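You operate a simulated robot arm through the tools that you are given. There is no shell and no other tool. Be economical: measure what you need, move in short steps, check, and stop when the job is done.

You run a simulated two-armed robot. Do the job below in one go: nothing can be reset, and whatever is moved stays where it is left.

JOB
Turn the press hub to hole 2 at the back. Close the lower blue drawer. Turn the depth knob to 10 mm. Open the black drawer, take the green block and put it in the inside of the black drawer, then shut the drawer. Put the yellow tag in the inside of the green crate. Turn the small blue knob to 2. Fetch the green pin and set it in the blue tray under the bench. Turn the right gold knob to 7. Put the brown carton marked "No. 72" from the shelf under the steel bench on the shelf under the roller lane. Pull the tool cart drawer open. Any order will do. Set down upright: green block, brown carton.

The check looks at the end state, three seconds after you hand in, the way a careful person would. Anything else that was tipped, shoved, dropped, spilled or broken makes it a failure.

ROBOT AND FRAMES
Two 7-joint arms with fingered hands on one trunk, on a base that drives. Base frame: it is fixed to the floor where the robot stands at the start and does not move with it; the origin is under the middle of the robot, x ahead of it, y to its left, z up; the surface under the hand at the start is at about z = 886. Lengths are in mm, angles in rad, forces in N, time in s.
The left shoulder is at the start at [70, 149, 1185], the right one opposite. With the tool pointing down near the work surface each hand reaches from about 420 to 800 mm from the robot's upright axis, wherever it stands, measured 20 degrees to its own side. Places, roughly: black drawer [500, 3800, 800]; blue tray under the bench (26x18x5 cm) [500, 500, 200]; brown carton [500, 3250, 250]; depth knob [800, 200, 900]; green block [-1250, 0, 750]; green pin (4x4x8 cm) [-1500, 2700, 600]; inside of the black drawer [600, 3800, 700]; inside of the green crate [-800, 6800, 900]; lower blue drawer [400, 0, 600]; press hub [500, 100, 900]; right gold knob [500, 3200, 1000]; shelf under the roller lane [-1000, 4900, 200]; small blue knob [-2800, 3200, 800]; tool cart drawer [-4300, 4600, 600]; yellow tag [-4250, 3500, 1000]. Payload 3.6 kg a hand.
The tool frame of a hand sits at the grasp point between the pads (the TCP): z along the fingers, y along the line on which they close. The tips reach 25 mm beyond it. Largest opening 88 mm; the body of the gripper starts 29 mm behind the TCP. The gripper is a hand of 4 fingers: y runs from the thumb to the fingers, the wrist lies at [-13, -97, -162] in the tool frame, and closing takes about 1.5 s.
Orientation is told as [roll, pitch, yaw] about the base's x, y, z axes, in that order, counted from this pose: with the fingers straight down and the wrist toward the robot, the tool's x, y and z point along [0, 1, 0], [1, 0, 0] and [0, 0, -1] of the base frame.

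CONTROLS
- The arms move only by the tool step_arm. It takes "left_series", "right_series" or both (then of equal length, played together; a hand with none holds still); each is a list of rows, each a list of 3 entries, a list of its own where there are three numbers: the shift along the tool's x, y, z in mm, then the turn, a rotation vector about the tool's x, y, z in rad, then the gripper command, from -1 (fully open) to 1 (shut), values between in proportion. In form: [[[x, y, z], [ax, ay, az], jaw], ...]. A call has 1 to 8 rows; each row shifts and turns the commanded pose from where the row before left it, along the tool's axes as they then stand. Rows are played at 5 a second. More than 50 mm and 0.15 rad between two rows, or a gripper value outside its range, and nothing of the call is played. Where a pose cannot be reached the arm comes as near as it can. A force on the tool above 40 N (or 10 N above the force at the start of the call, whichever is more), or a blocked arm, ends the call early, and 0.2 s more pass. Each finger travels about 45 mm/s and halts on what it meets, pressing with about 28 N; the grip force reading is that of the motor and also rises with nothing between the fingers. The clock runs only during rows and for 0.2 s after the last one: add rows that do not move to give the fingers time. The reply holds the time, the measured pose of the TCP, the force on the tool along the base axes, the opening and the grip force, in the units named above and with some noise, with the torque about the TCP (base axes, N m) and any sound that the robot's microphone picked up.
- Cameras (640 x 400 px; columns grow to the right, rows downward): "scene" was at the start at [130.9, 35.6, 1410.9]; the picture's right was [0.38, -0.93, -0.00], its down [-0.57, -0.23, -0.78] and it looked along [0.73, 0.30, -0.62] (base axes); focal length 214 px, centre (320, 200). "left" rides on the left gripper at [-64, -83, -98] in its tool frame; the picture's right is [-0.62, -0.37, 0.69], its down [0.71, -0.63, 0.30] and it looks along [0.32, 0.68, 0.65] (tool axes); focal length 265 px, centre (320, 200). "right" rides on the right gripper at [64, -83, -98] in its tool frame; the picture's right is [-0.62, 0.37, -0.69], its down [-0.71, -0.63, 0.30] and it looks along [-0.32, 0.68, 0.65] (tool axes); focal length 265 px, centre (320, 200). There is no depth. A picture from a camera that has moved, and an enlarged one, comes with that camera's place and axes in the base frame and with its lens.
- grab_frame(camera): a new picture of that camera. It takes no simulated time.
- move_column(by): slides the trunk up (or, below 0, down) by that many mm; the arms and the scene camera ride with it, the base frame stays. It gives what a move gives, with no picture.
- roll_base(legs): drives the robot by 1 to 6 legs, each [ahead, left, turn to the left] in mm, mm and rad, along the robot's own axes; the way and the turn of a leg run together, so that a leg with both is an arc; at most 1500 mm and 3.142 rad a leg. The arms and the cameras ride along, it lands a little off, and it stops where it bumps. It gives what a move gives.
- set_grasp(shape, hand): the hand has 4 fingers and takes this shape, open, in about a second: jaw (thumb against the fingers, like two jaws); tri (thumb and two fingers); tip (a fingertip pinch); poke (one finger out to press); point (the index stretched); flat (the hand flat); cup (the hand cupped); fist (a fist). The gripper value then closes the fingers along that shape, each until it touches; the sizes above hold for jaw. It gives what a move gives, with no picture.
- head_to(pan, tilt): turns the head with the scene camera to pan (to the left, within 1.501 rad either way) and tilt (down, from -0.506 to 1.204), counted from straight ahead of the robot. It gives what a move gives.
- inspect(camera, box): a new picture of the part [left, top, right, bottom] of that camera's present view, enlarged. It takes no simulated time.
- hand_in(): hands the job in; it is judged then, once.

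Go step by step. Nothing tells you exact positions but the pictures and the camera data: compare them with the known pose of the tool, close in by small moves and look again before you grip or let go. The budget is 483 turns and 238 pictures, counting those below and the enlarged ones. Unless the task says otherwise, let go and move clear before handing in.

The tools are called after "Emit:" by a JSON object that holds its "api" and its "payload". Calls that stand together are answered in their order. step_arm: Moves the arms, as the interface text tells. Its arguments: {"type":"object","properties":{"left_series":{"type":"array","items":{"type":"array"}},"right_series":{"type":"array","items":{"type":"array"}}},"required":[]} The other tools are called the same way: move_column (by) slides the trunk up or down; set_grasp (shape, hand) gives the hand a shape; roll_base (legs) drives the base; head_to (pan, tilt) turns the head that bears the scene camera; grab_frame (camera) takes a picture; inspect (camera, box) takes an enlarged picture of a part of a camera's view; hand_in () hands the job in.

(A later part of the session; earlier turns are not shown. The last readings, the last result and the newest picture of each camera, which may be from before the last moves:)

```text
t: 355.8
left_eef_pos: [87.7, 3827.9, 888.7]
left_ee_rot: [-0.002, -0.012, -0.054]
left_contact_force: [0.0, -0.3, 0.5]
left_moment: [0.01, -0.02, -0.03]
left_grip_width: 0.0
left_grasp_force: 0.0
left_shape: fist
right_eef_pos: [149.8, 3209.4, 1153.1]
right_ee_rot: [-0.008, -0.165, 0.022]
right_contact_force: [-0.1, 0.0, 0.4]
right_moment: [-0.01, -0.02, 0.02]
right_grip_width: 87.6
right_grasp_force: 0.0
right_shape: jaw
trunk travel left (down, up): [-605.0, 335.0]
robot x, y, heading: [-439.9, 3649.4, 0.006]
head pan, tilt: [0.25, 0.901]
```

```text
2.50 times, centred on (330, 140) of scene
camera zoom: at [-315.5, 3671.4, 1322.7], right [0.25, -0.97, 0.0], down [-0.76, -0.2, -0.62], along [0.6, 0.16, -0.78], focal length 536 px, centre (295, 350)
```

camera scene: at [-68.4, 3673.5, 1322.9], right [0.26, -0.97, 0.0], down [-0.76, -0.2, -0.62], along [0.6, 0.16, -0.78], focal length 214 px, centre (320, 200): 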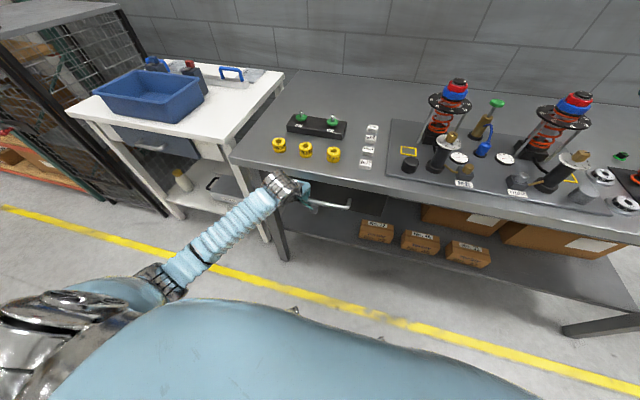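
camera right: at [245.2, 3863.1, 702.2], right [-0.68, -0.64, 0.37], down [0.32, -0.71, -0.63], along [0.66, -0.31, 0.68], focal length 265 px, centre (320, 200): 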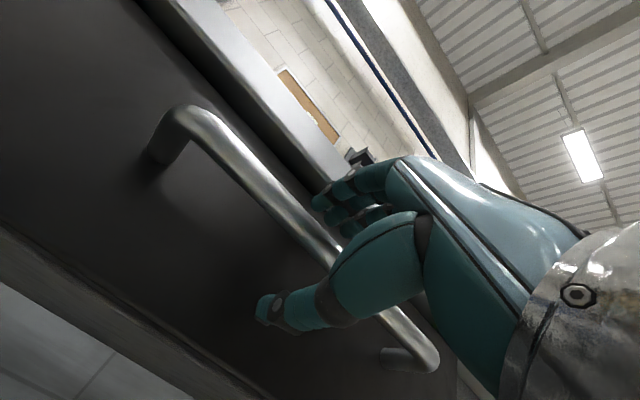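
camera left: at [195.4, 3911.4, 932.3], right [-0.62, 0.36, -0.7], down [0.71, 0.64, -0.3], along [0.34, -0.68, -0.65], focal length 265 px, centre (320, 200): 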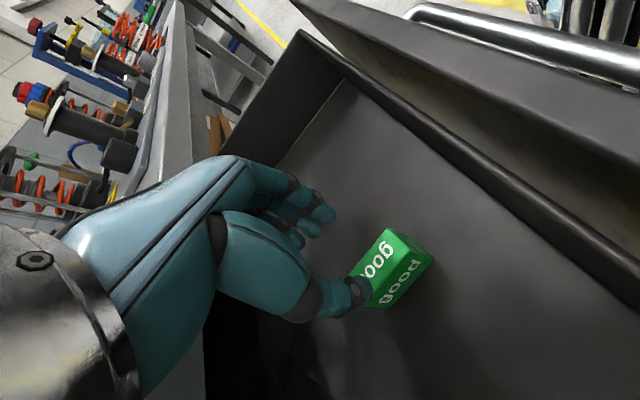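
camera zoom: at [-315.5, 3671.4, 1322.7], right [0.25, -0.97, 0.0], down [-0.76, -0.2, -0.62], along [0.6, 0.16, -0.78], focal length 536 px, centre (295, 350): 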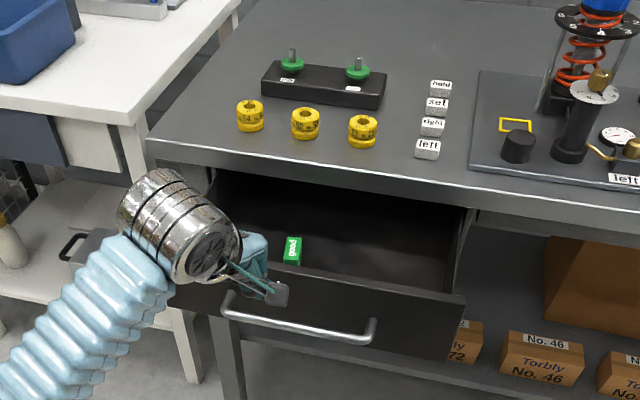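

Freed. I'll push again on the face to the right of the bar, with the fist tilted forward so it can't hook.

Emit:
{"api": "roll_base", "payload": {"legs": [[-120, 0, 0], [0, -190, 0]]}}

Emit:
{"api": "step_arm", "payload": {"left_series": [[[0, 0, 0], [-0.15, 0, 0], 1], [[0, 0, 0], [-0.15, 0, 0], 1], [[0, 0, 0], [-0.15, 0, 0], 1], [[0, 0, 0], [-0.15, 0, 0], 1], [[0, 0, 0], [-0.1, 0, 0], 1]]}}

Emit:
{"api": "move_column", "payload": {"by": -105}}

Emit:
{"api": "grab_frame", "payload": {"camera": "scene"}}

```text
t: 360.6
left_eef_pos: [-29.7, 3635.6, 886.6]
left_ee_rot: [0.0, -0.009, -0.056]
left_contact_force: [0.0, 0.2, 0.5]
left_moment: [-0.04, -0.01, 0.02]
left_grip_width: 0.3
left_grasp_force: 0.0
left_shape: fist
right_eef_pos: [33.3, 3018.7, 1152.9]
right_ee_rot: [-0.008, -0.161, 0.023]
right_contact_force: [-0.2, -0.3, 0.3]
right_moment: [0.01, -0.04, 0.02]
right_grip_width: 87.6
right_grasp_force: 0.0
right_shape: jaw
trunk travel left (down, up): [-605.0, 335.0]
robot x, y, heading: [-555.6, 3454.2, 0.012]
head pan, tilt: [0.25, 0.901]
```

```text
t: 361.8
left_eef_pos: [-28.5, 3638.9, 885.5]
left_ee_rot: [-0.001, -0.713, -0.056]
left_contact_force: [0.5, -0.5, 0.1]
left_moment: [0.03, 0.0, -0.02]
left_grip_width: 0.0
left_grasp_force: 0.1
left_shape: fist
right_eef_pos: [30.9, 3019.1, 1152.3]
right_ee_rot: [-0.009, -0.164, 0.021]
right_contact_force: [0.0, 0.2, -1.0]
right_moment: [-0.03, -0.03, 0.04]
right_grip_width: 88.0
right_grasp_force: 0.1
right_shape: jaw
trunk travel left (down, up): [-605.0, 335.0]
robot x, y, heading: [-558.3, 3459.8, 0.003]
head pan, tilt: [0.25, 0.901]
```

```text
t: 363.2
left_eef_pos: [-29.5, 3637.9, 781.2]
left_ee_rot: [-0.003, -0.71, -0.053]
left_contact_force: [0.1, -0.8, -0.7]
left_moment: [-0.02, 0.01, 0.01]
left_grip_width: 0.3
left_grasp_force: 0.0
left_shape: fist
right_eef_pos: [31.6, 3018.5, 1047.7]
right_ee_rot: [-0.011, -0.162, 0.023]
right_contact_force: [0.3, -0.2, 0.6]
right_moment: [-0.01, 0.01, 0.03]
right_grip_width: 87.9
right_grasp_force: 0.1
right_shape: jaw
trunk travel left (down, up): [-500.0, 440.0]
robot x, y, heading: [-558.6, 3456.2, 0.001]
head pan, tilt: [0.25, 0.901]
```

```text
111 pictures are left
camera scene: at [-432.4, 3478.8, 1217.6], right [0.25, -0.97, 0.0], down [-0.76, -0.2, -0.62], along [0.6, 0.16, -0.78], focal length 214 px, centre (320, 200)
```

scene: 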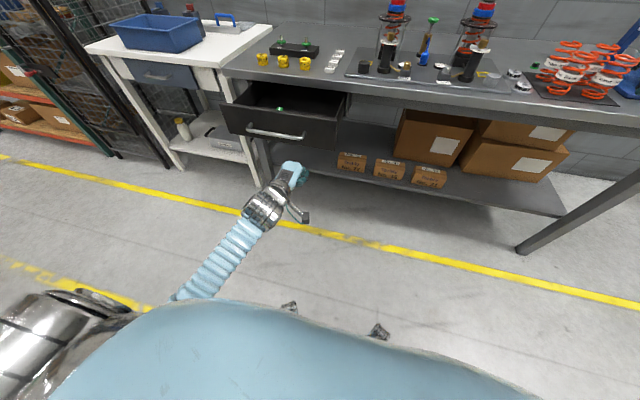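

Emit:
{"api": "step_arm", "payload": {"right_series": [[[0, -40, -25], [0, 0, 0], -1], [[0, -40, -25], [0, 0, 0], -1], [[0, -40, -25], [0, 0, 0], -1], [[0, 0, -40], [0, 0, 0], -1], [[0, 0, -40], [0, 0, 0], -1]]}}

Emit:
{"api": "roll_base", "payload": {"legs": [[0, -10, 0], [320, 0, 0]]}}

Emit:
{"api": "grab_frame", "payload": {"camera": "scene"}}

```text
t: 364.4
left_eef_pos: [-28.5, 3637.0, 780.2]
left_ee_rot: [-0.001, -0.708, -0.053]
left_contact_force: [-0.3, 0.4, 0.4]
left_moment: [-0.01, 0.0, 0.01]
left_grip_width: 0.0
left_grasp_force: 0.2
left_shape: fist
right_eef_pos: [-113.6, 3017.1, 1181.3]
right_ee_rot: [-0.011, -0.162, 0.02]
right_contact_force: [0.0, -0.1, -0.4]
right_moment: [0.01, -0.03, -0.01]
right_grip_width: 87.9
right_grasp_force: 0.0
right_shape: jaw
trunk travel left (down, up): [-500.0, 440.0]
robot x, y, heading: [-558.4, 3455.5, 0.01]
head pan, tilt: [0.25, 0.901]
```

```text
t: 369.4
left_eef_pos: [290.8, 3629.8, 780.9]
left_ee_rot: [0.001, -0.71, -0.055]
left_contact_force: [-0.3, -0.2, -0.4]
left_moment: [0.0, 0.03, -0.04]
left_grip_width: 0.2
left_grasp_force: 0.1
left_shape: fist
right_eef_pos: [206.8, 3009.4, 1181.2]
right_ee_rot: [-0.009, -0.162, 0.023]
right_contact_force: [0.9, -0.1, 0.1]
right_moment: [0.0, 0.0, 0.01]
right_grip_width: 87.5
right_grasp_force: 0.1
right_shape: jaw
trunk travel left (down, up): [-500.0, 440.0]
robot x, y, heading: [-234.1, 3451.8, 0.011]
head pan, tilt: [0.25, 0.901]
```

```text
110 pictures are left
camera scene: at [-110.5, 3470.7, 1217.5], right [0.25, -0.97, 0.0], down [-0.76, -0.2, -0.62], along [0.6, 0.16, -0.78], focal length 214 px, centre (320, 200)
```

scene: 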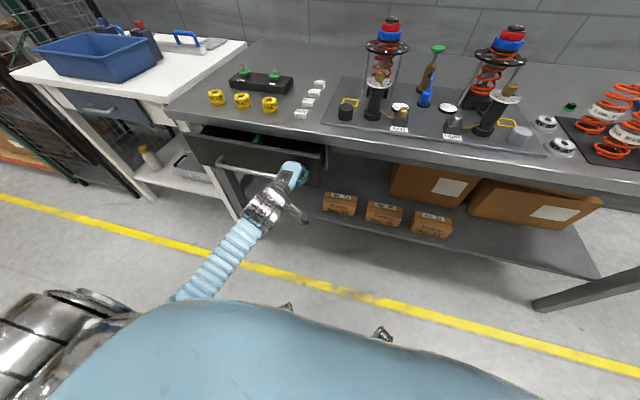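

Pushing works. A bit more.

Emit:
{"api": "roll_base", "payload": {"legs": [[60, 0, 0]]}}

Emit:
{"api": "roll_base", "payload": {"legs": [[40, 0, 0]]}}

Emit:
{"api": "inspect", "payload": {"camera": "scene", "box": [170, 60, 370, 220]}}

```text
t: 370.9
left_eef_pos: [350.5, 3632.0, 781.0]
left_ee_rot: [-0.002, -0.71, -0.052]
left_contact_force: [0.1, -0.1, -0.3]
left_moment: [-0.01, 0.03, 0.0]
left_grip_width: 0.1
left_grasp_force: 0.1
left_shape: fist
right_eef_pos: [266.4, 3011.0, 1181.3]
right_ee_rot: [-0.01, -0.163, 0.023]
right_contact_force: [1.0, -0.2, -0.1]
right_moment: [-0.01, -0.02, -0.03]
right_grip_width: 87.8
right_grasp_force: 0.0
right_shape: jaw
trunk travel left (down, up): [-500.0, 440.0]
robot x, y, heading: [-169.7, 3449.1, 0.01]
head pan, tilt: [0.25, 0.901]
```

```text
t: 371.9
left_eef_pos: [364.7, 3629.0, 781.6]
left_ee_rot: [-0.006, -0.709, -0.056]
left_contact_force: [-21.2, 2.4, 2.2]
left_moment: [-0.02, -0.24, -0.18]
left_grip_width: 80.5
left_grasp_force: 0.1
left_shape: fist
right_eef_pos: [284.2, 3012.3, 1183.3]
right_ee_rot: [-0.011, -0.167, 0.022]
right_contact_force: [-1.0, 0.0, 0.4]
right_moment: [0.02, -0.01, -0.01]
right_grip_width: 87.5
right_grasp_force: 0.1
right_shape: jaw
trunk travel left (down, up): [-500.0, 440.0]
robot x, y, heading: [-150.7, 3449.9, 0.008]
head pan, tilt: [0.25, 0.901]
stopped in leg 1: the force on the tool passed its limit at 48 N (the readings are from after the stop); the commanded pose is now the measured one
```

```text
2.50 times, centred on (270, 140) of scene
camera zoom: at [-33.6, 3472.9, 1218.0], right [0.25, -0.97, 0.0], down [-0.76, -0.2, -0.62], along [0.6, 0.16, -0.78], focal length 536 px, centre (445, 350)
```

zoom: 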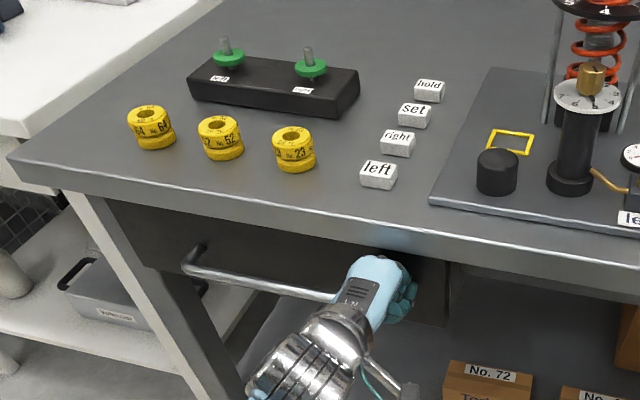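

Hit the end stop; the drawer is closed. Back off and verify.

Emit:
{"api": "roll_base", "payload": {"legs": [[-250, 0, 0]]}}

Emit:
{"api": "inspect", "payload": {"camera": "scene", "box": [170, 40, 370, 200]}}

```text
t: 375.7
left_eef_pos: [116.8, 3629.6, 780.5]
left_ee_rot: [-0.004, -0.707, -0.053]
left_contact_force: [-0.1, -0.1, 0.2]
left_moment: [-0.02, -0.02, 0.01]
left_grip_width: 0.0
left_grasp_force: 0.1
left_shape: fist
right_eef_pos: [37.1, 3008.7, 1180.2]
right_ee_rot: [-0.011, -0.162, 0.024]
right_contact_force: [-0.5, 0.7, 0.0]
right_moment: [0.03, 0.01, -0.01]
right_grip_width: 88.0
right_grasp_force: 0.0
right_shape: jaw
trunk travel left (down, up): [-500.0, 440.0]
robot x, y, heading: [-405.1, 3444.4, 0.011]
head pan, tilt: [0.25, 0.901]
```

```text
2.50 times, centred on (270, 120) of scene
camera zoom: at [-282.6, 3469.9, 1217.5], right [0.26, -0.97, 0.0], down [-0.76, -0.2, -0.62], along [0.6, 0.16, -0.78], focal length 536 px, centre (445, 400)
```

zoom: 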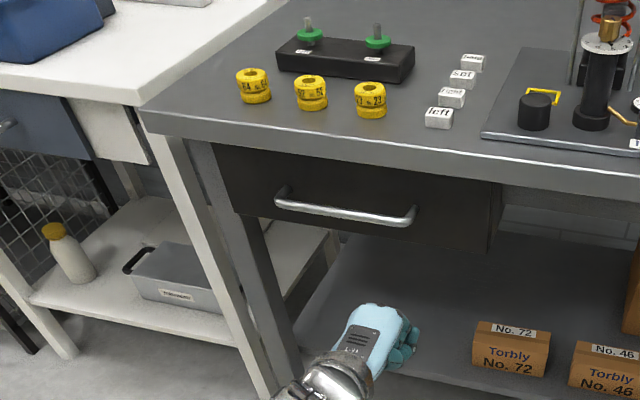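

Drawer closed with the block inside. Next the right gold knob: I'll reset the left hand, raise the column and position with the right hand near the knob.

Emit:
{"api": "move_column", "payload": {"by": 230}}

Emit:
{"api": "step_arm", "payload": {"left_series": [[[0, 0, 0], [0.15, 0, 0], 1], [[0, 0, 0], [0.15, 0, 0], 1], [[0, 0, 0], [0.15, 0, 0], 1], [[0, 0, 0], [0.15, 0, 0], 1], [[0, 0, 0], [0.1, 0, 0], 1], [[0, -40, 0], [0, 0, 0], 1]]}}

Emit:
{"api": "set_grasp", "payload": {"hand": "left", "shape": "jaw"}}

Emit:
{"api": "roll_base", "payload": {"legs": [[0, -60, 0], [200, 0, 0]]}}

Emit:
{"api": "head_to", "payload": {"pan": -0.35, "tilt": 0.75}}

Emit:
{"api": "grab_frame", "payload": {"camera": "scene"}}

Emit:
{"api": "grab_frame", "payload": {"camera": "right"}}

```text
t: 378.1
left_eef_pos: [116.0, 3628.6, 1011.4]
left_ee_rot: [-0.004, -0.707, -0.054]
left_contact_force: [-0.5, -0.1, -0.2]
left_moment: [0.0, -0.02, 0.0]
left_grip_width: 0.0
left_grasp_force: 0.0
left_shape: fist
right_eef_pos: [38.3, 3009.5, 1410.2]
right_ee_rot: [-0.009, -0.162, 0.023]
right_contact_force: [0.1, 0.0, 0.3]
right_moment: [-0.01, 0.02, -0.02]
right_grip_width: 88.0
right_grasp_force: 0.3
right_shape: jaw
trunk travel left (down, up): [-730.0, 210.0]
robot x, y, heading: [-404.4, 3449.7, 0.011]
head pan, tilt: [0.25, 0.901]
```

```text
t: 379.5
left_eef_pos: [72.1, 3631.1, 1011.5]
left_ee_rot: [-0.004, -0.008, -0.056]
left_contact_force: [-0.2, 0.0, 0.3]
left_moment: [-0.02, -0.01, -0.04]
left_grip_width: 0.0
left_grasp_force: 0.1
left_shape: fist
right_eef_pos: [33.0, 3010.9, 1412.5]
right_ee_rot: [-0.01, -0.166, 0.024]
right_contact_force: [0.0, -0.2, -0.2]
right_moment: [0.02, -0.04, -0.04]
right_grip_width: 88.0
right_grasp_force: 0.1
right_shape: jaw
trunk travel left (down, up): [-730.0, 210.0]
robot x, y, heading: [-406.5, 3445.1, 0.009]
head pan, tilt: [0.25, 0.901]
```

```text
t: 380.4
left_eef_pos: [78.1, 3631.7, 1009.7]
left_ee_rot: [-0.002, -0.004, -0.056]
left_contact_force: [0.7, -0.3, -0.1]
left_moment: [0.03, -0.01, -0.01]
left_grip_width: 87.6
left_grasp_force: 0.0
left_shape: jaw
right_eef_pos: [38.3, 3009.7, 1409.2]
right_ee_rot: [-0.009, -0.161, 0.023]
right_contact_force: [-0.2, -0.4, -0.1]
right_moment: [0.0, 0.02, -0.04]
right_grip_width: 87.9
right_grasp_force: 0.1
right_shape: jaw
trunk travel left (down, up): [-730.0, 210.0]
robot x, y, heading: [-407.2, 3443.6, 0.005]
head pan, tilt: [0.25, 0.901]
```

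```text
t: 384.6
left_eef_pos: [277.2, 3573.3, 1009.9]
left_ee_rot: [-0.004, -0.006, -0.054]
left_contact_force: [-0.3, 0.0, 0.7]
left_moment: [-0.02, 0.0, -0.03]
left_grip_width: 87.6
left_grasp_force: 0.1
left_shape: jaw
right_eef_pos: [237.3, 2953.0, 1411.3]
right_ee_rot: [-0.011, -0.161, 0.025]
right_contact_force: [0.4, 0.1, -0.2]
right_moment: [0.02, 0.03, 0.02]
right_grip_width: 87.8
right_grasp_force: 0.1
right_shape: jaw
trunk travel left (down, up): [-730.0, 210.0]
robot x, y, heading: [-204.0, 3386.3, 0.012]
head pan, tilt: [0.25, 0.901]
```

```text
t: 385.6
left_eef_pos: [276.5, 3572.0, 1010.4]
left_ee_rot: [-0.003, -0.008, -0.055]
left_contact_force: [-0.6, -0.3, 0.0]
left_moment: [0.0, 0.02, -0.01]
left_grip_width: 87.6
left_grasp_force: 0.0
left_shape: jaw
right_eef_pos: [237.6, 2952.0, 1410.7]
right_ee_rot: [-0.009, -0.163, 0.023]
right_contact_force: [0.0, -0.2, 0.4]
right_moment: [0.02, 0.01, -0.01]
right_grip_width: 87.7
right_grasp_force: 0.0
right_shape: jaw
trunk travel left (down, up): [-730.0, 210.0]
robot x, y, heading: [-204.5, 3387.6, 0.01]
head pan, tilt: [-0.351, 0.75]
```

```text
107 pictures are left
camera scene: at [-75.2, 3364.6, 1459.4], right [-0.33, -0.94, 0.0], down [-0.64, 0.23, -0.73], along [0.69, -0.24, -0.68], focal length 214 px, centre (320, 200)
```

scene: 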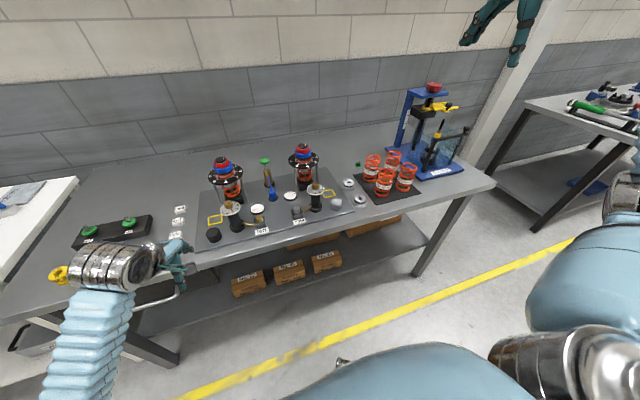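

```text
106 pictures are left
camera right: at [136.5, 3014.8, 1493.0], right [0.26, -0.61, 0.75], down [-0.56, -0.73, -0.4], along [0.79, -0.31, -0.53], focal length 265 px, centre (320, 200)
```

right: 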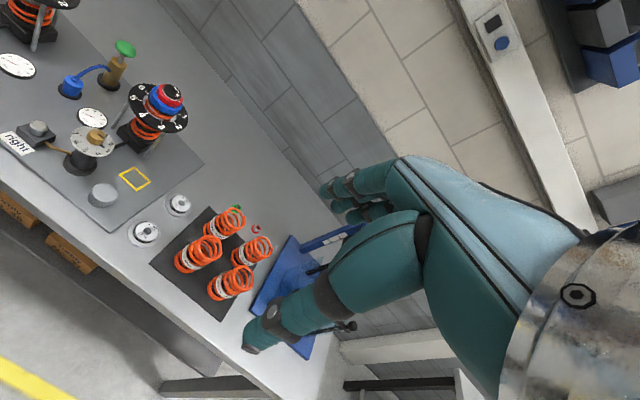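

Emit:
{"api": "inspect", "payload": {"camera": "right", "box": [50, 90, 150, 190]}}

Emit:
{"api": "inspect", "payload": {"camera": "scene", "box": [280, 170, 350, 230]}}

```text
4.00 times, centred on (100, 140) of right
camera zoom: at [136.5, 3014.8, 1493.0], right [0.26, -0.61, 0.75], down [-0.56, -0.73, -0.4], along [0.79, -0.31, -0.53], focal length 1062 px, centre (1200, 440)
```

zoom: 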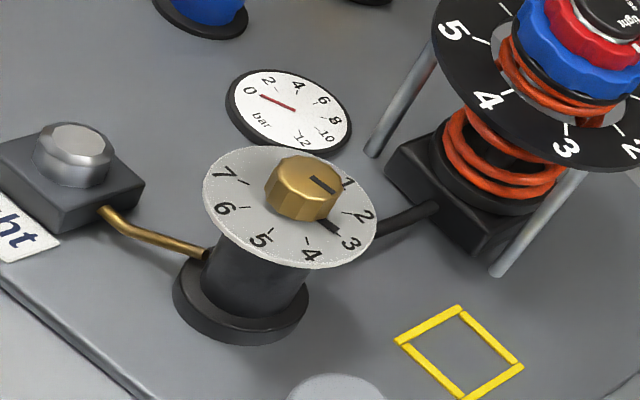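

```text
6.67 times, centred on (315, 200) of scene
camera zoom: at [-75.2, 3364.6, 1459.4], right [-0.33, -0.94, 0.0], down [-0.64, 0.23, -0.73], along [0.69, -0.24, -0.68], focal length 1430 px, centre (353, 200)
```

zoom: 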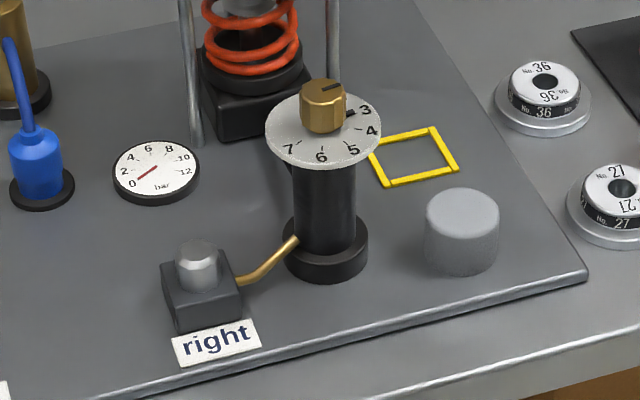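

The right gold knob's pointer is at 3; the plate numbers run clockwise in about 45° steps to 7, so it needs about 180° clockwise. Knob top is at about (444, 3192, 1025). I bring the right hand over.

Emit:
{"api": "step_arm", "payload": {"right_series": [[[0, 0, 0], [0.15, 0, 0], -0.5], [[30, 26, 20], [0.01, 0, 0], -0.5], [[30, 26, 25], [0, 0, 0], -0.5], [[30, 26, 25], [0, 0, 0], -0.5], [[30, 26, 25], [0, 0, 0], -0.5], [[30, 26, 25], [0, 0, 0], -0.5], [[30, 26, 25], [0, 0, 0], -0.5], [[30, 26, 25], [0, 0, 0], -0.5]]}}

Emit:
{"api": "step_arm", "payload": {"right_series": [[[30, 26, 20], [0, 0, 0], -0.5], [[0, 0, 0], [0, 0, -0.15], -0.5], [[0, 0, 0], [0, 0, -0.15], -0.5], [[0, 0, 0], [0, 0, -0.15], -0.5], [[0, 0, 0], [0, 0, -0.15], -0.5], [[0, 0, 0], [0, 0, -0.15], -0.5], [[0, 0, 0], [0, 0, -0.15], -0.5], [[0, 0, 0], [0, 0, -0.15], -0.5]]}}

Emit:
{"api": "grab_frame", "payload": {"camera": "right"}}

```text
t: 387.4
left_eef_pos: [277.6, 3572.9, 1009.5]
left_ee_rot: [-0.003, -0.005, -0.054]
left_contact_force: [0.3, 0.1, -0.8]
left_moment: [0.0, -0.01, -0.02]
left_grip_width: 87.8
left_grasp_force: 0.1
left_shape: jaw
right_eef_pos: [417.0, 3166.0, 1237.9]
right_ee_rot: [-0.01, -0.002, 0.021]
right_contact_force: [0.3, -0.3, -1.1]
right_moment: [0.0, 0.04, 0.0]
right_grip_width: 66.3
right_grasp_force: 0.0
right_shape: jaw
trunk travel left (down, up): [-730.0, 210.0]
robot x, y, heading: [-205.8, 3385.9, 0.013]
head pan, tilt: [-0.351, 0.75]
```

```text
t: 389.2
left_eef_pos: [276.0, 3572.1, 1009.6]
left_ee_rot: [-0.001, -0.005, -0.056]
left_contact_force: [1.0, -0.5, -0.1]
left_moment: [-0.01, 0.03, 0.0]
left_grip_width: 87.7
left_grasp_force: 0.0
left_shape: jaw
right_eef_pos: [439.2, 3193.7, 1219.1]
right_ee_rot: [-0.01, 0.0, 0.423]
right_contact_force: [0.1, -0.3, -0.3]
right_moment: [0.03, 0.0, -0.01]
right_grip_width: 66.4
right_grasp_force: 0.1
right_shape: jaw
right hand out of reach, approached as far as the arm can: row 5, 6, 7, 8
trunk travel left (down, up): [-730.0, 210.0]
robot x, y, heading: [-209.9, 3391.6, 0.007]
head pan, tilt: [-0.351, 0.75]
```

```text
103 pictures are left
camera right: at [336.9, 3220.2, 1316.4], right [0.59, -0.41, 0.7], down [-0.28, -0.91, -0.3], along [0.76, -0.02, -0.65], focal length 265 px, centre (320, 200)
```

right: 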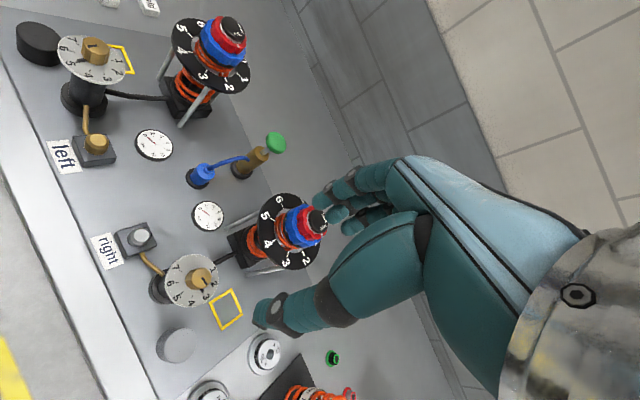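

Emit:
{"api": "step_arm", "payload": {"right_series": [[[0, 0, 35], [0, 0, 0], -0.5], [[0, 0, 35], [0, 0, 0], -0.5], [[0, 0, 35], [0, 0, 0], -0.5], [[0, 0, 0], [0, 0, -0.15], -0.5], [[0, 0, 0], [0, 0, -0.15], -0.5], [[0, 0, 0], [0, 0, -0.15], -0.5], [[0, 0, 0], [0, 0, -0.15], -0.5], [[0, 0, 0], [0, 0, -0.15], -0.5]]}}

Emit:
{"api": "grab_frame", "payload": {"camera": "right"}}

Emit:
{"api": "inspect", "payload": {"camera": "right", "box": [130, 180, 330, 330]}}

```text
t: 391.0
left_eef_pos: [276.4, 3572.0, 1010.0]
left_ee_rot: [-0.001, -0.005, -0.057]
left_contact_force: [0.5, 0.8, 1.2]
left_moment: [-0.02, 0.03, 0.01]
left_grip_width: 87.9
left_grasp_force: 0.2
left_shape: jaw
right_eef_pos: [441.8, 3192.1, 1114.2]
right_ee_rot: [-0.009, 0.001, 0.471]
right_contact_force: [-0.2, -1.0, 0.1]
right_moment: [0.01, -0.02, 0.03]
right_grip_width: 66.1
right_grasp_force: 0.2
right_shape: jaw
right hand out of reach, approached as far as the arm can: row 4, 5, 6, 7, 8
trunk travel left (down, up): [-730.0, 210.0]
robot x, y, heading: [-203.6, 3385.9, 0.008]
head pan, tilt: [-0.351, 0.75]
```

```text
102 pictures are left
camera right: at [337.0, 3213.9, 1210.3], right [0.61, -0.38, 0.7], down [-0.24, -0.93, -0.3], along [0.76, 0.02, -0.65], focal length 265 px, centre (320, 200)
```

right: 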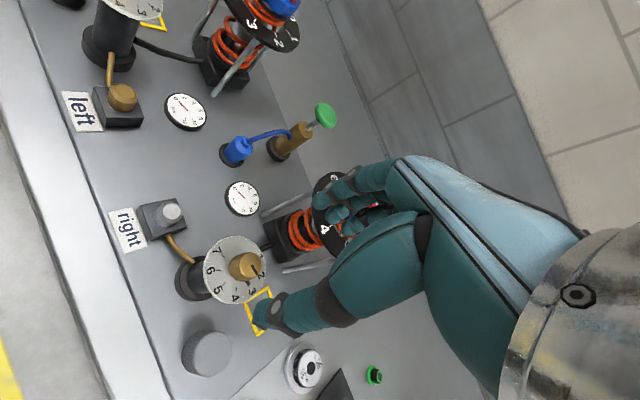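

```text
2.67 times, centred on (230, 255) of right
camera zoom: at [337.0, 3213.9, 1210.3], right [0.61, -0.38, 0.7], down [-0.24, -0.93, -0.3], along [0.76, 0.02, -0.65], focal length 708 px, centre (560, 53)
```

zoom: 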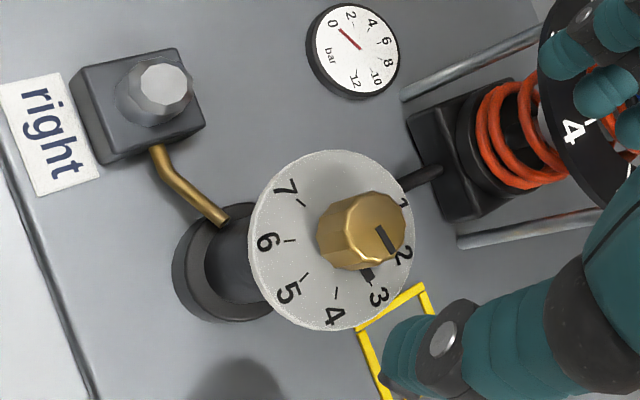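

Emit:
{"api": "step_arm", "payload": {"right_series": [[[21, -44, 0], [0, 0, 0], -0.5], [[21, -44, 0], [0, 0, 0], -0.5]]}}

Emit:
{"api": "roll_base", "payload": {"legs": [[100, 0, 0]]}}

Emit:
{"api": "step_arm", "payload": {"right_series": [[[0, 0, 0], [0, 0, -0.15], -0.5], [[0, 0, 0], [0, 0, -0.15], -0.5], [[0, 0, 0], [0, 0, -0.15], -0.5], [[0, 0, 0], [0, 0, -0.15], -0.5], [[0, 0, 0], [0, 0, -0.15], -0.5]]}}

```text
t: 391.6
left_eef_pos: [275.4, 3571.0, 1012.0]
left_ee_rot: [-0.001, -0.01, -0.056]
left_contact_force: [0.6, 0.6, 0.1]
left_moment: [-0.01, 0.01, 0.0]
left_grip_width: 87.6
left_grasp_force: 0.1
left_shape: jaw
right_eef_pos: [341.0, 3191.1, 1115.2]
right_ee_rot: [-0.011, 0.0, 0.47]
right_contact_force: [0.1, -0.2, -0.4]
right_moment: [0.0, -0.03, -0.02]
right_grip_width: 66.3
right_grasp_force: 0.1
right_shape: jaw
trunk travel left (down, up): [-730.0, 210.0]
robot x, y, heading: [-204.8, 3388.2, 0.007]
head pan, tilt: [-0.351, 0.75]
```

```text
t: 393.6
left_eef_pos: [374.4, 3573.9, 1011.6]
left_ee_rot: [-0.001, -0.006, -0.057]
left_contact_force: [-0.3, 0.5, -0.1]
left_moment: [-0.01, -0.03, 0.02]
left_grip_width: 87.5
left_grasp_force: 0.0
left_shape: jaw
right_eef_pos: [441.0, 3190.3, 1114.4]
right_ee_rot: [-0.01, 0.002, 0.472]
right_contact_force: [-0.6, -0.2, 0.4]
right_moment: [0.0, -0.04, 0.0]
right_grip_width: 66.1
right_grasp_force: 0.2
right_shape: jaw
trunk travel left (down, up): [-730.0, 210.0]
robot x, y, heading: [-102.6, 3389.8, 0.01]
head pan, tilt: [-0.351, 0.75]
```

```text
t: 394.8
left_eef_pos: [375.6, 3572.5, 1009.2]
left_ee_rot: [-0.002, -0.005, -0.055]
left_contact_force: [-0.2, 0.3, -0.2]
left_moment: [-0.01, -0.01, -0.02]
left_grip_width: 87.8
left_grasp_force: 0.1
left_shape: jaw
right_eef_pos: [364.8, 3267.1, 1092.4]
right_ee_rot: [-0.02, 0.007, 0.891]
right_contact_force: [-1.0, 0.3, -0.6]
right_moment: [-0.02, -0.03, 0.0]
right_grip_width: 66.0
right_grasp_force: 0.2
right_shape: jaw
right hand out of reach, approached as far as the arm can: row 2, 3, 4, 5
trunk travel left (down, up): [-730.0, 210.0]
robot x, y, heading: [-94.4, 3391.4, 0.007]
head pan, tilt: [-0.351, 0.75]
```

The height relative to the shoulder limits the wrist, so I'll raise the column and lower the arm instead.

Emit:
{"api": "move_column", "payload": {"by": 205}}

Emit:
{"api": "step_arm", "payload": {"right_series": [[[0, 0, 40], [0, 0, 0], -0.5], [[0, 0, 40], [0, 0, 0], -0.5], [[0, 0, 40], [0, 0, 0], -0.5], [[0, 0, 40], [0, 0, 0], -0.5], [[0, 0, 0], [0, 0, -0.1], -0.5], [[0, 0, 0], [0, 0, -0.1], -0.5]]}}

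```text
t: 397.0
left_eef_pos: [376.1, 3573.6, 1215.7]
left_ee_rot: [-0.001, -0.005, -0.057]
left_contact_force: [0.5, 0.1, 0.2]
left_moment: [-0.03, -0.02, -0.03]
left_grip_width: 87.7
left_grasp_force: 0.1
left_shape: jaw
right_eef_pos: [364.7, 3267.9, 1297.1]
right_ee_rot: [-0.021, 0.01, 0.891]
right_contact_force: [0.2, -0.8, 0.4]
right_moment: [-0.03, 0.01, 0.01]
right_grip_width: 66.2
right_grasp_force: 0.1
right_shape: jaw
trunk travel left (down, up): [-935.0, 5.0]
robot x, y, heading: [-99.4, 3389.4, 0.008]
head pan, tilt: [-0.351, 0.75]
```

```text
t: 398.4
left_eef_pos: [377.8, 3576.6, 1213.9]
left_ee_rot: [-0.004, -0.006, -0.055]
left_contact_force: [-0.5, -0.7, -0.2]
left_moment: [0.0, 0.04, 0.0]
left_grip_width: 87.9
left_grasp_force: 0.0
left_shape: jaw
right_eef_pos: [349.5, 3286.3, 1132.1]
right_ee_rot: [-0.028, 0.012, 1.083]
right_contact_force: [-0.1, -0.5, -0.2]
right_moment: [0.0, 0.0, -0.03]
right_grip_width: 66.2
right_grasp_force: 0.0
right_shape: jaw
right hand out of reach, approached as far as the arm can: row 5, 6
trunk travel left (down, up): [-935.0, 5.0]
robot x, y, heading: [-100.2, 3388.8, 0.013]
head pan, tilt: [-0.351, 0.75]
```

The left hand has the better range for this. I'll retract the right hand, and shift the robot right so the left hand can take the knob.

Emit:
{"api": "step_arm", "payload": {"right_series": [[[0, 0, -40], [0, 0, 0.15], -0.5], [[0, 0, -40], [0, 0, 0.15], -0.5], [[0, 0, -40], [0, 0, 0.15], -0.5], [[0, 0, -40], [0, 0, 0.15], -0.5], [[-30, -20, 0], [0, 0, 0.15], -0.5], [[-40, 0, 0], [0, 0, 0.15], -0.5], [[-40, 0, 0], [0, 0, 0.15], -0.5], [[-40, 0, 0], [0, 0, 0], -0.5]]}}

Emit:
{"api": "roll_base", "payload": {"legs": [[-120, 0, 0], [0, -405, 0]]}}

Emit:
{"api": "grab_frame", "payload": {"camera": "scene"}}

```text
t: 400.2
left_eef_pos: [373.8, 3571.3, 1216.2]
left_ee_rot: [0.0, -0.006, -0.057]
left_contact_force: [-1.0, 0.1, 0.8]
left_moment: [0.0, 0.0, -0.01]
left_grip_width: 87.8
left_grasp_force: 0.1
left_shape: jaw
right_eef_pos: [366.4, 3129.0, 1293.6]
right_ee_rot: [-0.016, -0.011, 0.037]
right_contact_force: [-1.0, -0.6, -0.7]
right_moment: [-0.01, -0.01, -0.03]
right_grip_width: 66.1
right_grasp_force: 0.1
right_shape: jaw
trunk travel left (down, up): [-935.0, 5.0]
robot x, y, heading: [-103.4, 3390.7, 0.012]
head pan, tilt: [-0.351, 0.75]
```

```text
t: 407.6
left_eef_pos: [257.8, 3168.4, 1215.2]
left_ee_rot: [-0.002, -0.004, -0.054]
left_contact_force: [-1.0, 0.0, 0.0]
left_moment: [0.02, 0.02, 0.02]
left_grip_width: 87.3
left_grasp_force: 0.0
left_shape: jaw
right_eef_pos: [250.4, 2726.6, 1294.0]
right_ee_rot: [-0.021, -0.012, 0.042]
right_contact_force: [-0.6, 0.0, 0.3]
right_moment: [0.03, 0.04, 0.0]
right_grip_width: 66.0
right_grasp_force: 0.1
right_shape: jaw
trunk travel left (down, up): [-935.0, 5.0]
robot x, y, heading: [-216.3, 2979.3, 0.016]
head pan, tilt: [-0.351, 0.75]
```

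```text
100 pictures are left
camera scene: at [-89.0, 2957.8, 1664.4], right [-0.33, -0.94, 0.0], down [-0.64, 0.23, -0.73], along [0.69, -0.24, -0.68], focal length 214 px, centre (320, 200)
```

scene: 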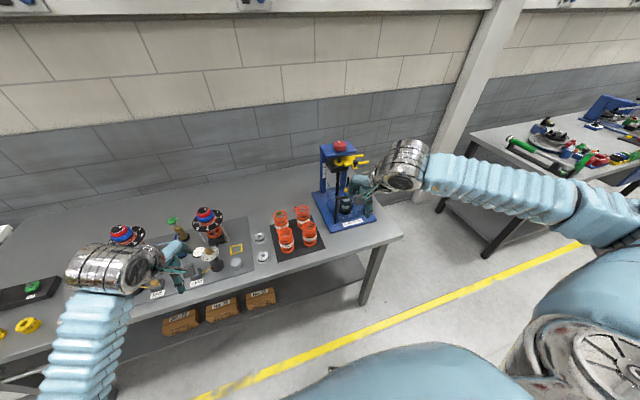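

Emit:
{"api": "roll_base", "payload": {"legs": [[60, 0, 0]]}}

Emit:
{"api": "step_arm", "payload": {"left_series": [[[7, 32, 20], [0, 0, 0], -0.5], [[7, 32, 20], [0, 0, 0], -0.5], [[8, 32, 20], [0, 0, 0], -0.5], [[8, 32, 20], [0, 0, 0], -0.5], [[0, 0, 15], [0, 0, -0.1], -0.5], [[0, 0, 0], [0, 0, -0.1], -0.5], [[0, 0, 0], [0, 0, -0.1], -0.5]], "right_series": [[[0, -30, 0], [0, 0, 0], -0.5], [[0, -30, 0], [0, 0, 0], -0.5], [[0, -30, 0], [0, 0, 0], -0.5], [[0, -30, 0], [0, 0, 0], -0.5], [[0, -20, 0], [0, 0, 0], -0.5], [[0, 0, 0], [0, 0, 0], -0.5], [[0, 0, 0], [0, 0, 0], -0.5]]}}

Emit:
{"api": "grab_frame", "payload": {"camera": "left"}}

```text
t: 409.1
left_eef_pos: [317.9, 3168.5, 1215.5]
left_ee_rot: [-0.002, -0.005, -0.053]
left_contact_force: [-0.3, 0.6, 0.7]
left_moment: [-0.02, 0.03, -0.03]
left_grip_width: 87.8
left_grasp_force: 0.2
left_shape: jaw
right_eef_pos: [309.9, 2726.5, 1294.2]
right_ee_rot: [-0.019, -0.008, 0.042]
right_contact_force: [-0.1, 0.3, -0.4]
right_moment: [0.0, 0.0, 0.01]
right_grip_width: 66.3
right_grasp_force: 0.0
right_shape: jaw
trunk travel left (down, up): [-935.0, 5.0]
robot x, y, heading: [-154.2, 2983.9, 0.015]
head pan, tilt: [-0.351, 0.75]
```

```text
t: 410.7
left_eef_pos: [449.3, 3190.6, 1120.7]
left_ee_rot: [-0.003, -0.002, 0.251]
left_contact_force: [-0.1, -0.1, 0.2]
left_moment: [-0.01, -0.01, 0.01]
left_grip_width: 66.4
left_grasp_force: 0.1
left_shape: jaw
right_eef_pos: [253.7, 2715.1, 1292.2]
right_ee_rot: [-0.02, -0.007, 0.042]
right_contact_force: [0.1, 0.3, 0.9]
right_moment: [0.01, 0.01, 0.01]
right_grip_width: 66.3
right_grasp_force: 0.1
right_shape: jaw
right hand out of reach, approached as far as the arm can: row 2, 3, 4, 5
trunk travel left (down, up): [-935.0, 5.0]
robot x, y, heading: [-157.3, 2984.0, 0.01]
head pan, tilt: [-0.351, 0.75]
```

```text
99 pictures are left
camera left: at [382.9, 3108.2, 1218.3], right [-0.2, -0.69, -0.69], down [-0.79, 0.54, -0.31], along [0.59, 0.48, -0.65], focal length 265 px, centre (320, 200)
```

left: 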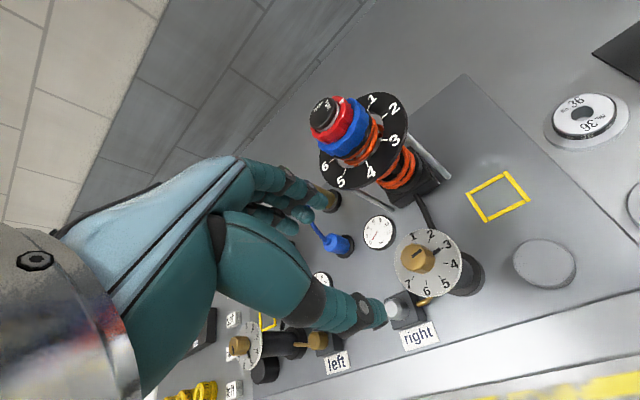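

Emit:
{"api": "inspect", "payload": {"camera": "left", "box": [370, 200, 490, 310]}}

```text
3.64 times, centred on (430, 255) of left
camera zoom: at [382.9, 3108.2, 1218.3], right [-0.2, -0.69, -0.69], down [-0.79, 0.54, -0.31], along [0.59, 0.48, -0.65], focal length 965 px, centre (-80, 0)
```

zoom: 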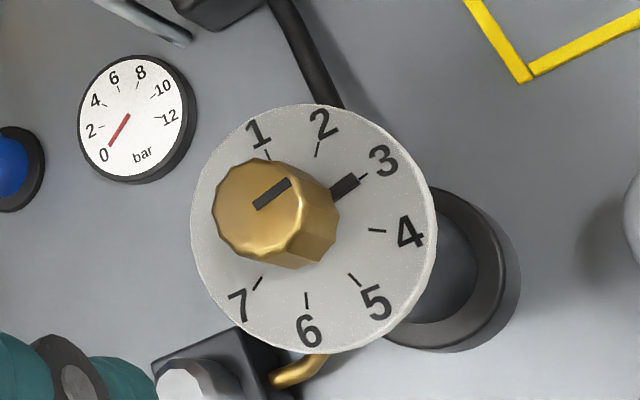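

The pointer is at 3 and 7 is exactly opposite, so 180° clockwise. Centre at (454, 3180). I'll align and lower onto the knob.

Emit:
{"api": "step_arm", "payload": {"left_series": [[[-11, 2, 30], [0, 0, 0], -0.4], [[0, 0, 25], [0, 0, 0], -0.4]]}}

Emit:
{"api": "grab_frame", "payload": {"camera": "left"}}

```text
t: 411.3
left_eef_pos: [452.8, 3179.9, 1065.8]
left_ee_rot: [-0.002, -0.004, 0.246]
left_contact_force: [0.0, -0.1, -0.7]
left_moment: [0.01, 0.01, 0.0]
left_grip_width: 61.7
left_grasp_force: 0.0
left_shape: jaw
right_eef_pos: [252.9, 2714.6, 1292.6]
right_ee_rot: [-0.019, -0.007, 0.043]
right_contact_force: [0.8, -0.6, -0.4]
right_moment: [0.0, -0.01, -0.01]
right_grip_width: 66.2
right_grasp_force: 0.0
right_shape: jaw
trunk travel left (down, up): [-935.0, 5.0]
robot x, y, heading: [-155.6, 2979.0, 0.014]
head pan, tilt: [-0.351, 0.75]
```

```text
97 pictures are left
camera left: at [386.6, 3097.5, 1163.5], right [-0.2, -0.69, -0.69], down [-0.78, 0.54, -0.31], along [0.59, 0.48, -0.65], focal length 265 px, centre (320, 200)
```

left: 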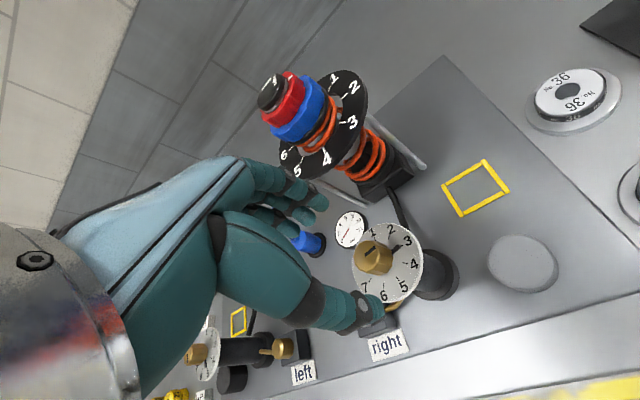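

Emit:
{"api": "step_arm", "payload": {"left_series": [[[0, 0, 20], [0, 0, 0], -0.4], [[0, 0, 15], [0, 0, 0], -0.4], [[0, 0, 8], [0, 0, 0], -0.4], [[0, 0, 0], [0, 0, 0], 0.2], [[0, 0, 0], [0, 0, 0], 1], [[0, 0, 0], [0, 0, 0], 1], [[0, 0, 0], [0, 0, 0], 1], [[0, 0, 0], [0, 0, 0], 1]]}}

Emit:
{"api": "grab_frame", "payload": {"camera": "left"}}

```text
t: 413.1
left_eef_pos: [453.1, 3179.5, 1022.7]
left_ee_rot: [-0.003, -0.003, 0.247]
left_contact_force: [-2.0, -2.1, -1.2]
left_moment: [-0.01, 0.03, -0.01]
left_grip_width: 16.2
left_grasp_force: 28.0
left_shape: jaw
right_eef_pos: [253.0, 2715.3, 1293.4]
right_ee_rot: [-0.022, -0.008, 0.041]
right_contact_force: [-0.4, -0.1, -0.5]
right_moment: [-0.01, 0.0, 0.02]
right_grip_width: 66.1
right_grasp_force: 0.0
right_shape: jaw
trunk travel left (down, up): [-935.0, 5.0]
robot x, y, heading: [-157.8, 2980.7, 0.01]
head pan, tilt: [-0.351, 0.75]
```

```text
96 pictures are left
camera left: at [385.8, 3097.0, 1120.6], right [-0.2, -0.69, -0.69], down [-0.78, 0.54, -0.31], along [0.59, 0.48, -0.65], focal length 265 px, centre (320, 200)
```

left: 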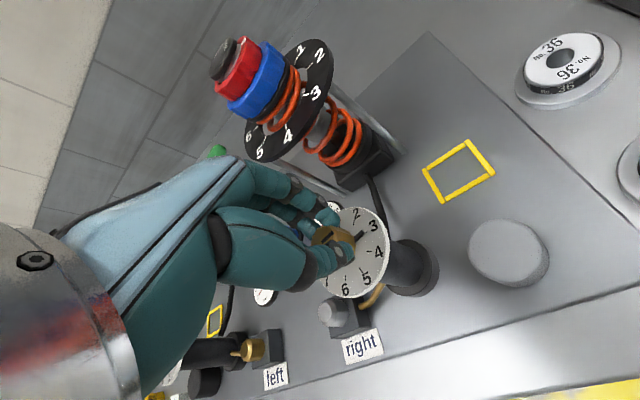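

Gripped. Turn clockwise 90° in two calls, watching reach.

Emit:
{"api": "step_arm", "payload": {"left_series": [[[0, 0, 0], [0, 0, 0.13], 1], [[0, 0, 0], [0, 0, 0.13], 1], [[0, 0, 0], [0, 0, 0.13], 1], [[0, 0, 0], [0, 0, 0.13], 1], [[0, 0, 0], [0, 0, 0.13], 1], [[0, 0, 0], [0, 0, 0.13], 1]]}}

Emit:
{"api": "step_arm", "payload": {"left_series": [[[0, 0, 0], [0, 0, 0.13], 1], [[0, 0, 0], [0, 0, 0.13], 1], [[0, 0, 0], [0, 0, 0.13], 1], [[0, 0, 0], [0, 0, 0.13], 1], [[0, 0, 0], [0, 0, 0.13], 1], [[0, 0, 0], [0, 0, 0.14], 1]]}}

Emit:
{"api": "grab_frame", "payload": {"camera": "left"}}

```text
t: 414.5
left_eef_pos: [455.9, 3178.3, 1026.9]
left_ee_rot: [0.004, -0.015, -0.537]
left_contact_force: [1.5, -0.6, 0.6]
left_moment: [-0.03, -0.06, 0.0]
left_grip_width: 12.5
left_grasp_force: 28.1
left_shape: jaw
right_eef_pos: [254.3, 2712.7, 1292.4]
right_ee_rot: [-0.018, -0.007, 0.042]
right_contact_force: [0.2, 0.2, -1.2]
right_moment: [0.01, 0.06, -0.01]
right_grip_width: 66.2
right_grasp_force: 0.1
right_shape: jaw
trunk travel left (down, up): [-935.0, 5.0]
robot x, y, heading: [-158.2, 2984.9, 0.011]
head pan, tilt: [-0.351, 0.75]
```

```text
t: 415.9
left_eef_pos: [453.4, 3180.0, 1021.6]
left_ee_rot: [0.002, -0.002, -1.326]
left_contact_force: [1.5, -0.7, 0.5]
left_moment: [0.01, -0.03, 0.01]
left_grip_width: 12.2
left_grasp_force: 28.0
left_shape: jaw
right_eef_pos: [254.6, 2713.8, 1292.3]
right_ee_rot: [-0.018, -0.006, 0.043]
right_contact_force: [0.8, -0.2, -0.1]
right_moment: [-0.01, 0.01, -0.01]
right_grip_width: 66.2
right_grasp_force: 0.1
right_shape: jaw
trunk travel left (down, up): [-935.0, 5.0]
robot x, y, heading: [-155.4, 2980.8, 0.009]
head pan, tilt: [-0.351, 0.75]
```

```text
95 pictures are left
camera left: at [369.5, 3245.7, 1119.7], right [-0.69, 0.21, -0.69], down [0.54, 0.78, -0.3], along [0.48, -0.58, -0.65], focal length 265 px, centre (320, 200)
```

left: 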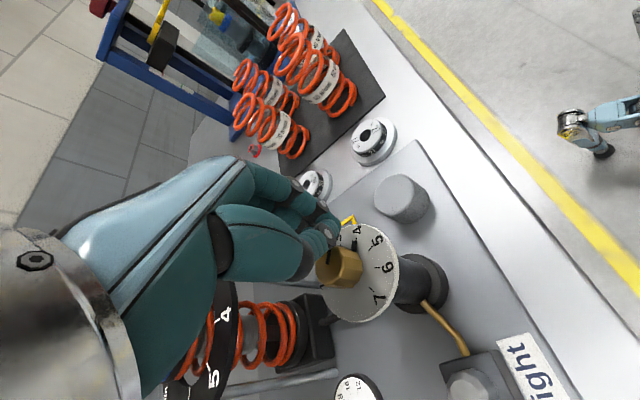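

The fingers slipped off the knob; its centre is nearer (449, 3190). I'll open, lift, rotate back and re-aim.

Emit:
{"api": "step_arm", "payload": {"left_series": [[[0, 0, 0], [0, 0, 0], 0.4], [[0, 0, 0], [0, 0, 0], 0], [[0, 0, -40], [0, 0, 0], -0.4], [[0, 0, 0], [0, 0, -0.15], -0.4], [[0, 0, 0], [0, 0, -0.15], -0.4], [[0, 0, 0], [0, 0, -0.15], -0.4], [[0, 0, 0], [0, 0, -0.15], -0.4]]}}

Emit:
{"api": "step_arm", "payload": {"left_series": [[[0, 0, 0], [0, 0, -0.15], -0.4], [[0, 0, 0], [0, 0, -0.15], -0.4], [[0, 0, 0], [0, 0, -0.15], -0.4], [[0, 0, 0], [0, 0, -0.15], -0.4], [[0, 0, 0], [0, 0, -0.15], -0.4], [[0, 0, 0], [0, 0, -0.15], -0.4], [[0, 0, 0], [0, 0, -0.1], -0.4]]}}

Emit:
{"api": "inspect", "payload": {"camera": "left", "box": [280, 190, 460, 330]}}

```text
t: 417.5
left_eef_pos: [452.1, 3181.3, 1062.5]
left_ee_rot: [0.005, -0.006, -0.721]
left_contact_force: [-0.1, -0.1, 0.6]
left_moment: [0.0, 0.03, -0.02]
left_grip_width: 61.0
left_grasp_force: 0.1
left_shape: jaw
right_eef_pos: [250.6, 2716.1, 1293.8]
right_ee_rot: [-0.019, -0.009, 0.042]
right_contact_force: [0.2, -0.4, 0.2]
right_moment: [-0.03, 0.01, -0.04]
right_grip_width: 66.5
right_grasp_force: 0.1
right_shape: jaw
trunk travel left (down, up): [-935.0, 5.0]
robot x, y, heading: [-155.1, 2980.8, 0.011]
head pan, tilt: [-0.351, 0.75]
```

```text
t: 419.1
left_eef_pos: [451.6, 3181.0, 1062.5]
left_ee_rot: [-0.002, -0.006, 0.28]
left_contact_force: [0.4, -0.1, -0.3]
left_moment: [0.01, -0.01, -0.04]
left_grip_width: 61.4
left_grasp_force: 0.0
left_shape: jaw
right_eef_pos: [251.4, 2715.1, 1293.0]
right_ee_rot: [-0.016, -0.009, 0.04]
right_contact_force: [0.2, 0.5, -1.2]
right_moment: [0.02, -0.01, 0.02]
right_grip_width: 66.3
right_grasp_force: 0.0
right_shape: jaw
trunk travel left (down, up): [-935.0, 5.0]
robot x, y, heading: [-158.1, 2979.6, 0.008]
head pan, tilt: [-0.351, 0.75]
```

```text
2.86 times, centred on (370, 260) of left
camera zoom: at [388.2, 3096.1, 1161.1], right [-0.18, -0.7, -0.69], down [-0.8, 0.51, -0.31], along [0.57, 0.5, -0.65], focal length 758 px, centre (177, 29)
```

zoom: 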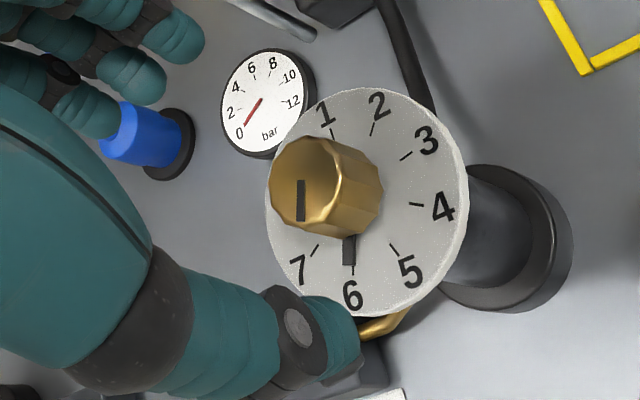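

The pointer is already at 6. One more 45° step is needed. I'll re-grip, turn 0.79 and check before a slow release.

Emit:
{"api": "step_arm", "payload": {"left_series": [[[3, 1, 20], [0, 0, 0], -0.4], [[0, 0, 21], [0, 0, 0], -0.4], [[0, 0, 0], [0, 0, 0], 0.2], [[0, 0, 0], [0, 0, 0], 1], [[0, 0, 0], [0, 0, 0], 1], [[0, 0, 0], [0, 0, 0], 1], [[0, 0, 0], [0, 0, 0], 1]]}}

Emit:
{"api": "inspect", "payload": {"camera": "left", "box": [240, 170, 440, 330]}}

```text
t: 420.7
left_eef_pos: [452.3, 3184.1, 1021.1]
left_ee_rot: [-0.004, -0.003, 0.276]
left_contact_force: [-2.5, -2.4, -1.0]
left_moment: [-0.03, 0.01, 0.01]
left_grip_width: 17.3
left_grasp_force: 27.8
left_shape: jaw
right_eef_pos: [252.2, 2715.0, 1293.3]
right_ee_rot: [-0.02, -0.009, 0.041]
right_contact_force: [0.3, -0.6, 0.3]
right_moment: [0.02, -0.02, -0.02]
right_grip_width: 66.1
right_grasp_force: 0.1
right_shape: jaw
trunk travel left (down, up): [-935.0, 5.0]
robot x, y, heading: [-158.3, 2982.5, 0.014]
head pan, tilt: [-0.351, 0.75]
```

```text
2.50 times, centred on (340, 250) of left
camera zoom: at [387.9, 3099.1, 1119.6], right [-0.18, -0.7, -0.69], down [-0.8, 0.52, -0.31], along [0.57, 0.5, -0.65], focal length 664 px, centre (270, 75)
```

zoom: 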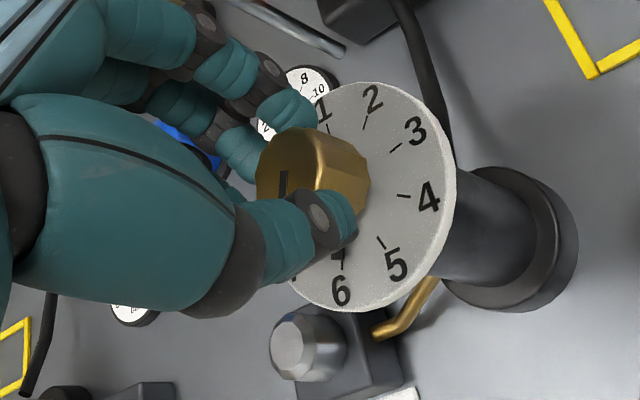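

Emit:
{"api": "step_arm", "payload": {"left_series": [[[0, 0, 0], [0, 0, 0], 0.5], [[0, 0, 0], [0, 0, 0], 0.3], [[0, 0, 0], [0, 0, 0], 0], [[-5, 0, 0], [0, 0, 0], 0], [[0, 0, 0], [0, 0, 0], 1], [[0, 0, 0], [0, 0, 0], 1], [[0, 0, 0], [0, 0, 0], 1], [[0, 0, 0], [0, 0, 0], 1]]}}

Emit:
{"api": "step_arm", "payload": {"left_series": [[[0, 0, 0], [0, 0, 0.1], 1], [[0, 0, 0], [0, 0, 0.1], 1], [[0, 0, 0], [0, 0, 0.1], 1], [[0, 0, 0], [0, 0, 0.1], 1], [[0, 0, 0], [0, 0, 0.1], 1], [[0, 0, 0], [0, 0, 0], 1]]}}

Emit:
{"api": "inspect", "payload": {"camera": "left", "box": [240, 170, 440, 330]}}

```text
t: 422.5
left_eef_pos: [453.1, 3177.5, 1020.9]
left_ee_rot: [-0.003, -0.002, 0.276]
left_contact_force: [-0.2, -5.2, -2.4]
left_moment: [-0.08, -0.07, -0.07]
left_grip_width: 14.6
left_grasp_force: 27.5
left_shape: jaw
right_eef_pos: [251.2, 2714.9, 1293.8]
right_ee_rot: [-0.017, -0.009, 0.041]
right_contact_force: [-0.6, -0.1, -0.4]
right_moment: [-0.04, 0.03, -0.02]
right_grip_width: 66.3
right_grasp_force: 0.0
right_shape: jaw
trunk travel left (down, up): [-935.0, 5.0]
robot x, y, heading: [-151.4, 2982.2, 0.008]
head pan, tilt: [-0.351, 0.75]
```

```text
t: 423.9
left_eef_pos: [456.6, 3178.3, 1023.7]
left_ee_rot: [0.0, -0.01, -0.226]
left_contact_force: [1.6, -2.9, -1.6]
left_moment: [-0.02, 0.02, -0.03]
left_grip_width: 11.8
left_grasp_force: 28.1
left_shape: jaw
right_eef_pos: [252.8, 2713.7, 1292.3]
right_ee_rot: [-0.017, -0.006, 0.042]
right_contact_force: [0.0, 0.1, 0.3]
right_moment: [-0.02, 0.01, 0.01]
right_grip_width: 66.2
right_grasp_force: 0.1
right_shape: jaw
trunk travel left (down, up): [-935.0, 5.0]
robot x, y, heading: [-153.1, 2984.1, 0.012]
head pan, tilt: [-0.351, 0.75]
```

```text
2.50 times, centred on (340, 250) of left
camera zoom: at [359.3, 3134.2, 1120.4], right [-0.49, -0.52, -0.7], down [-0.45, 0.84, -0.31], along [0.75, 0.16, -0.65], focal length 664 px, centre (270, 75)
```

zoom: 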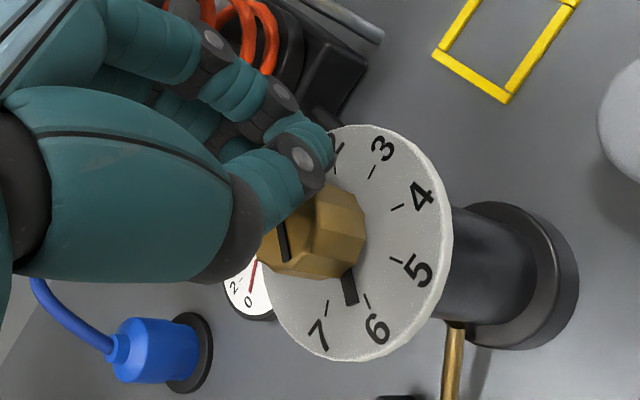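

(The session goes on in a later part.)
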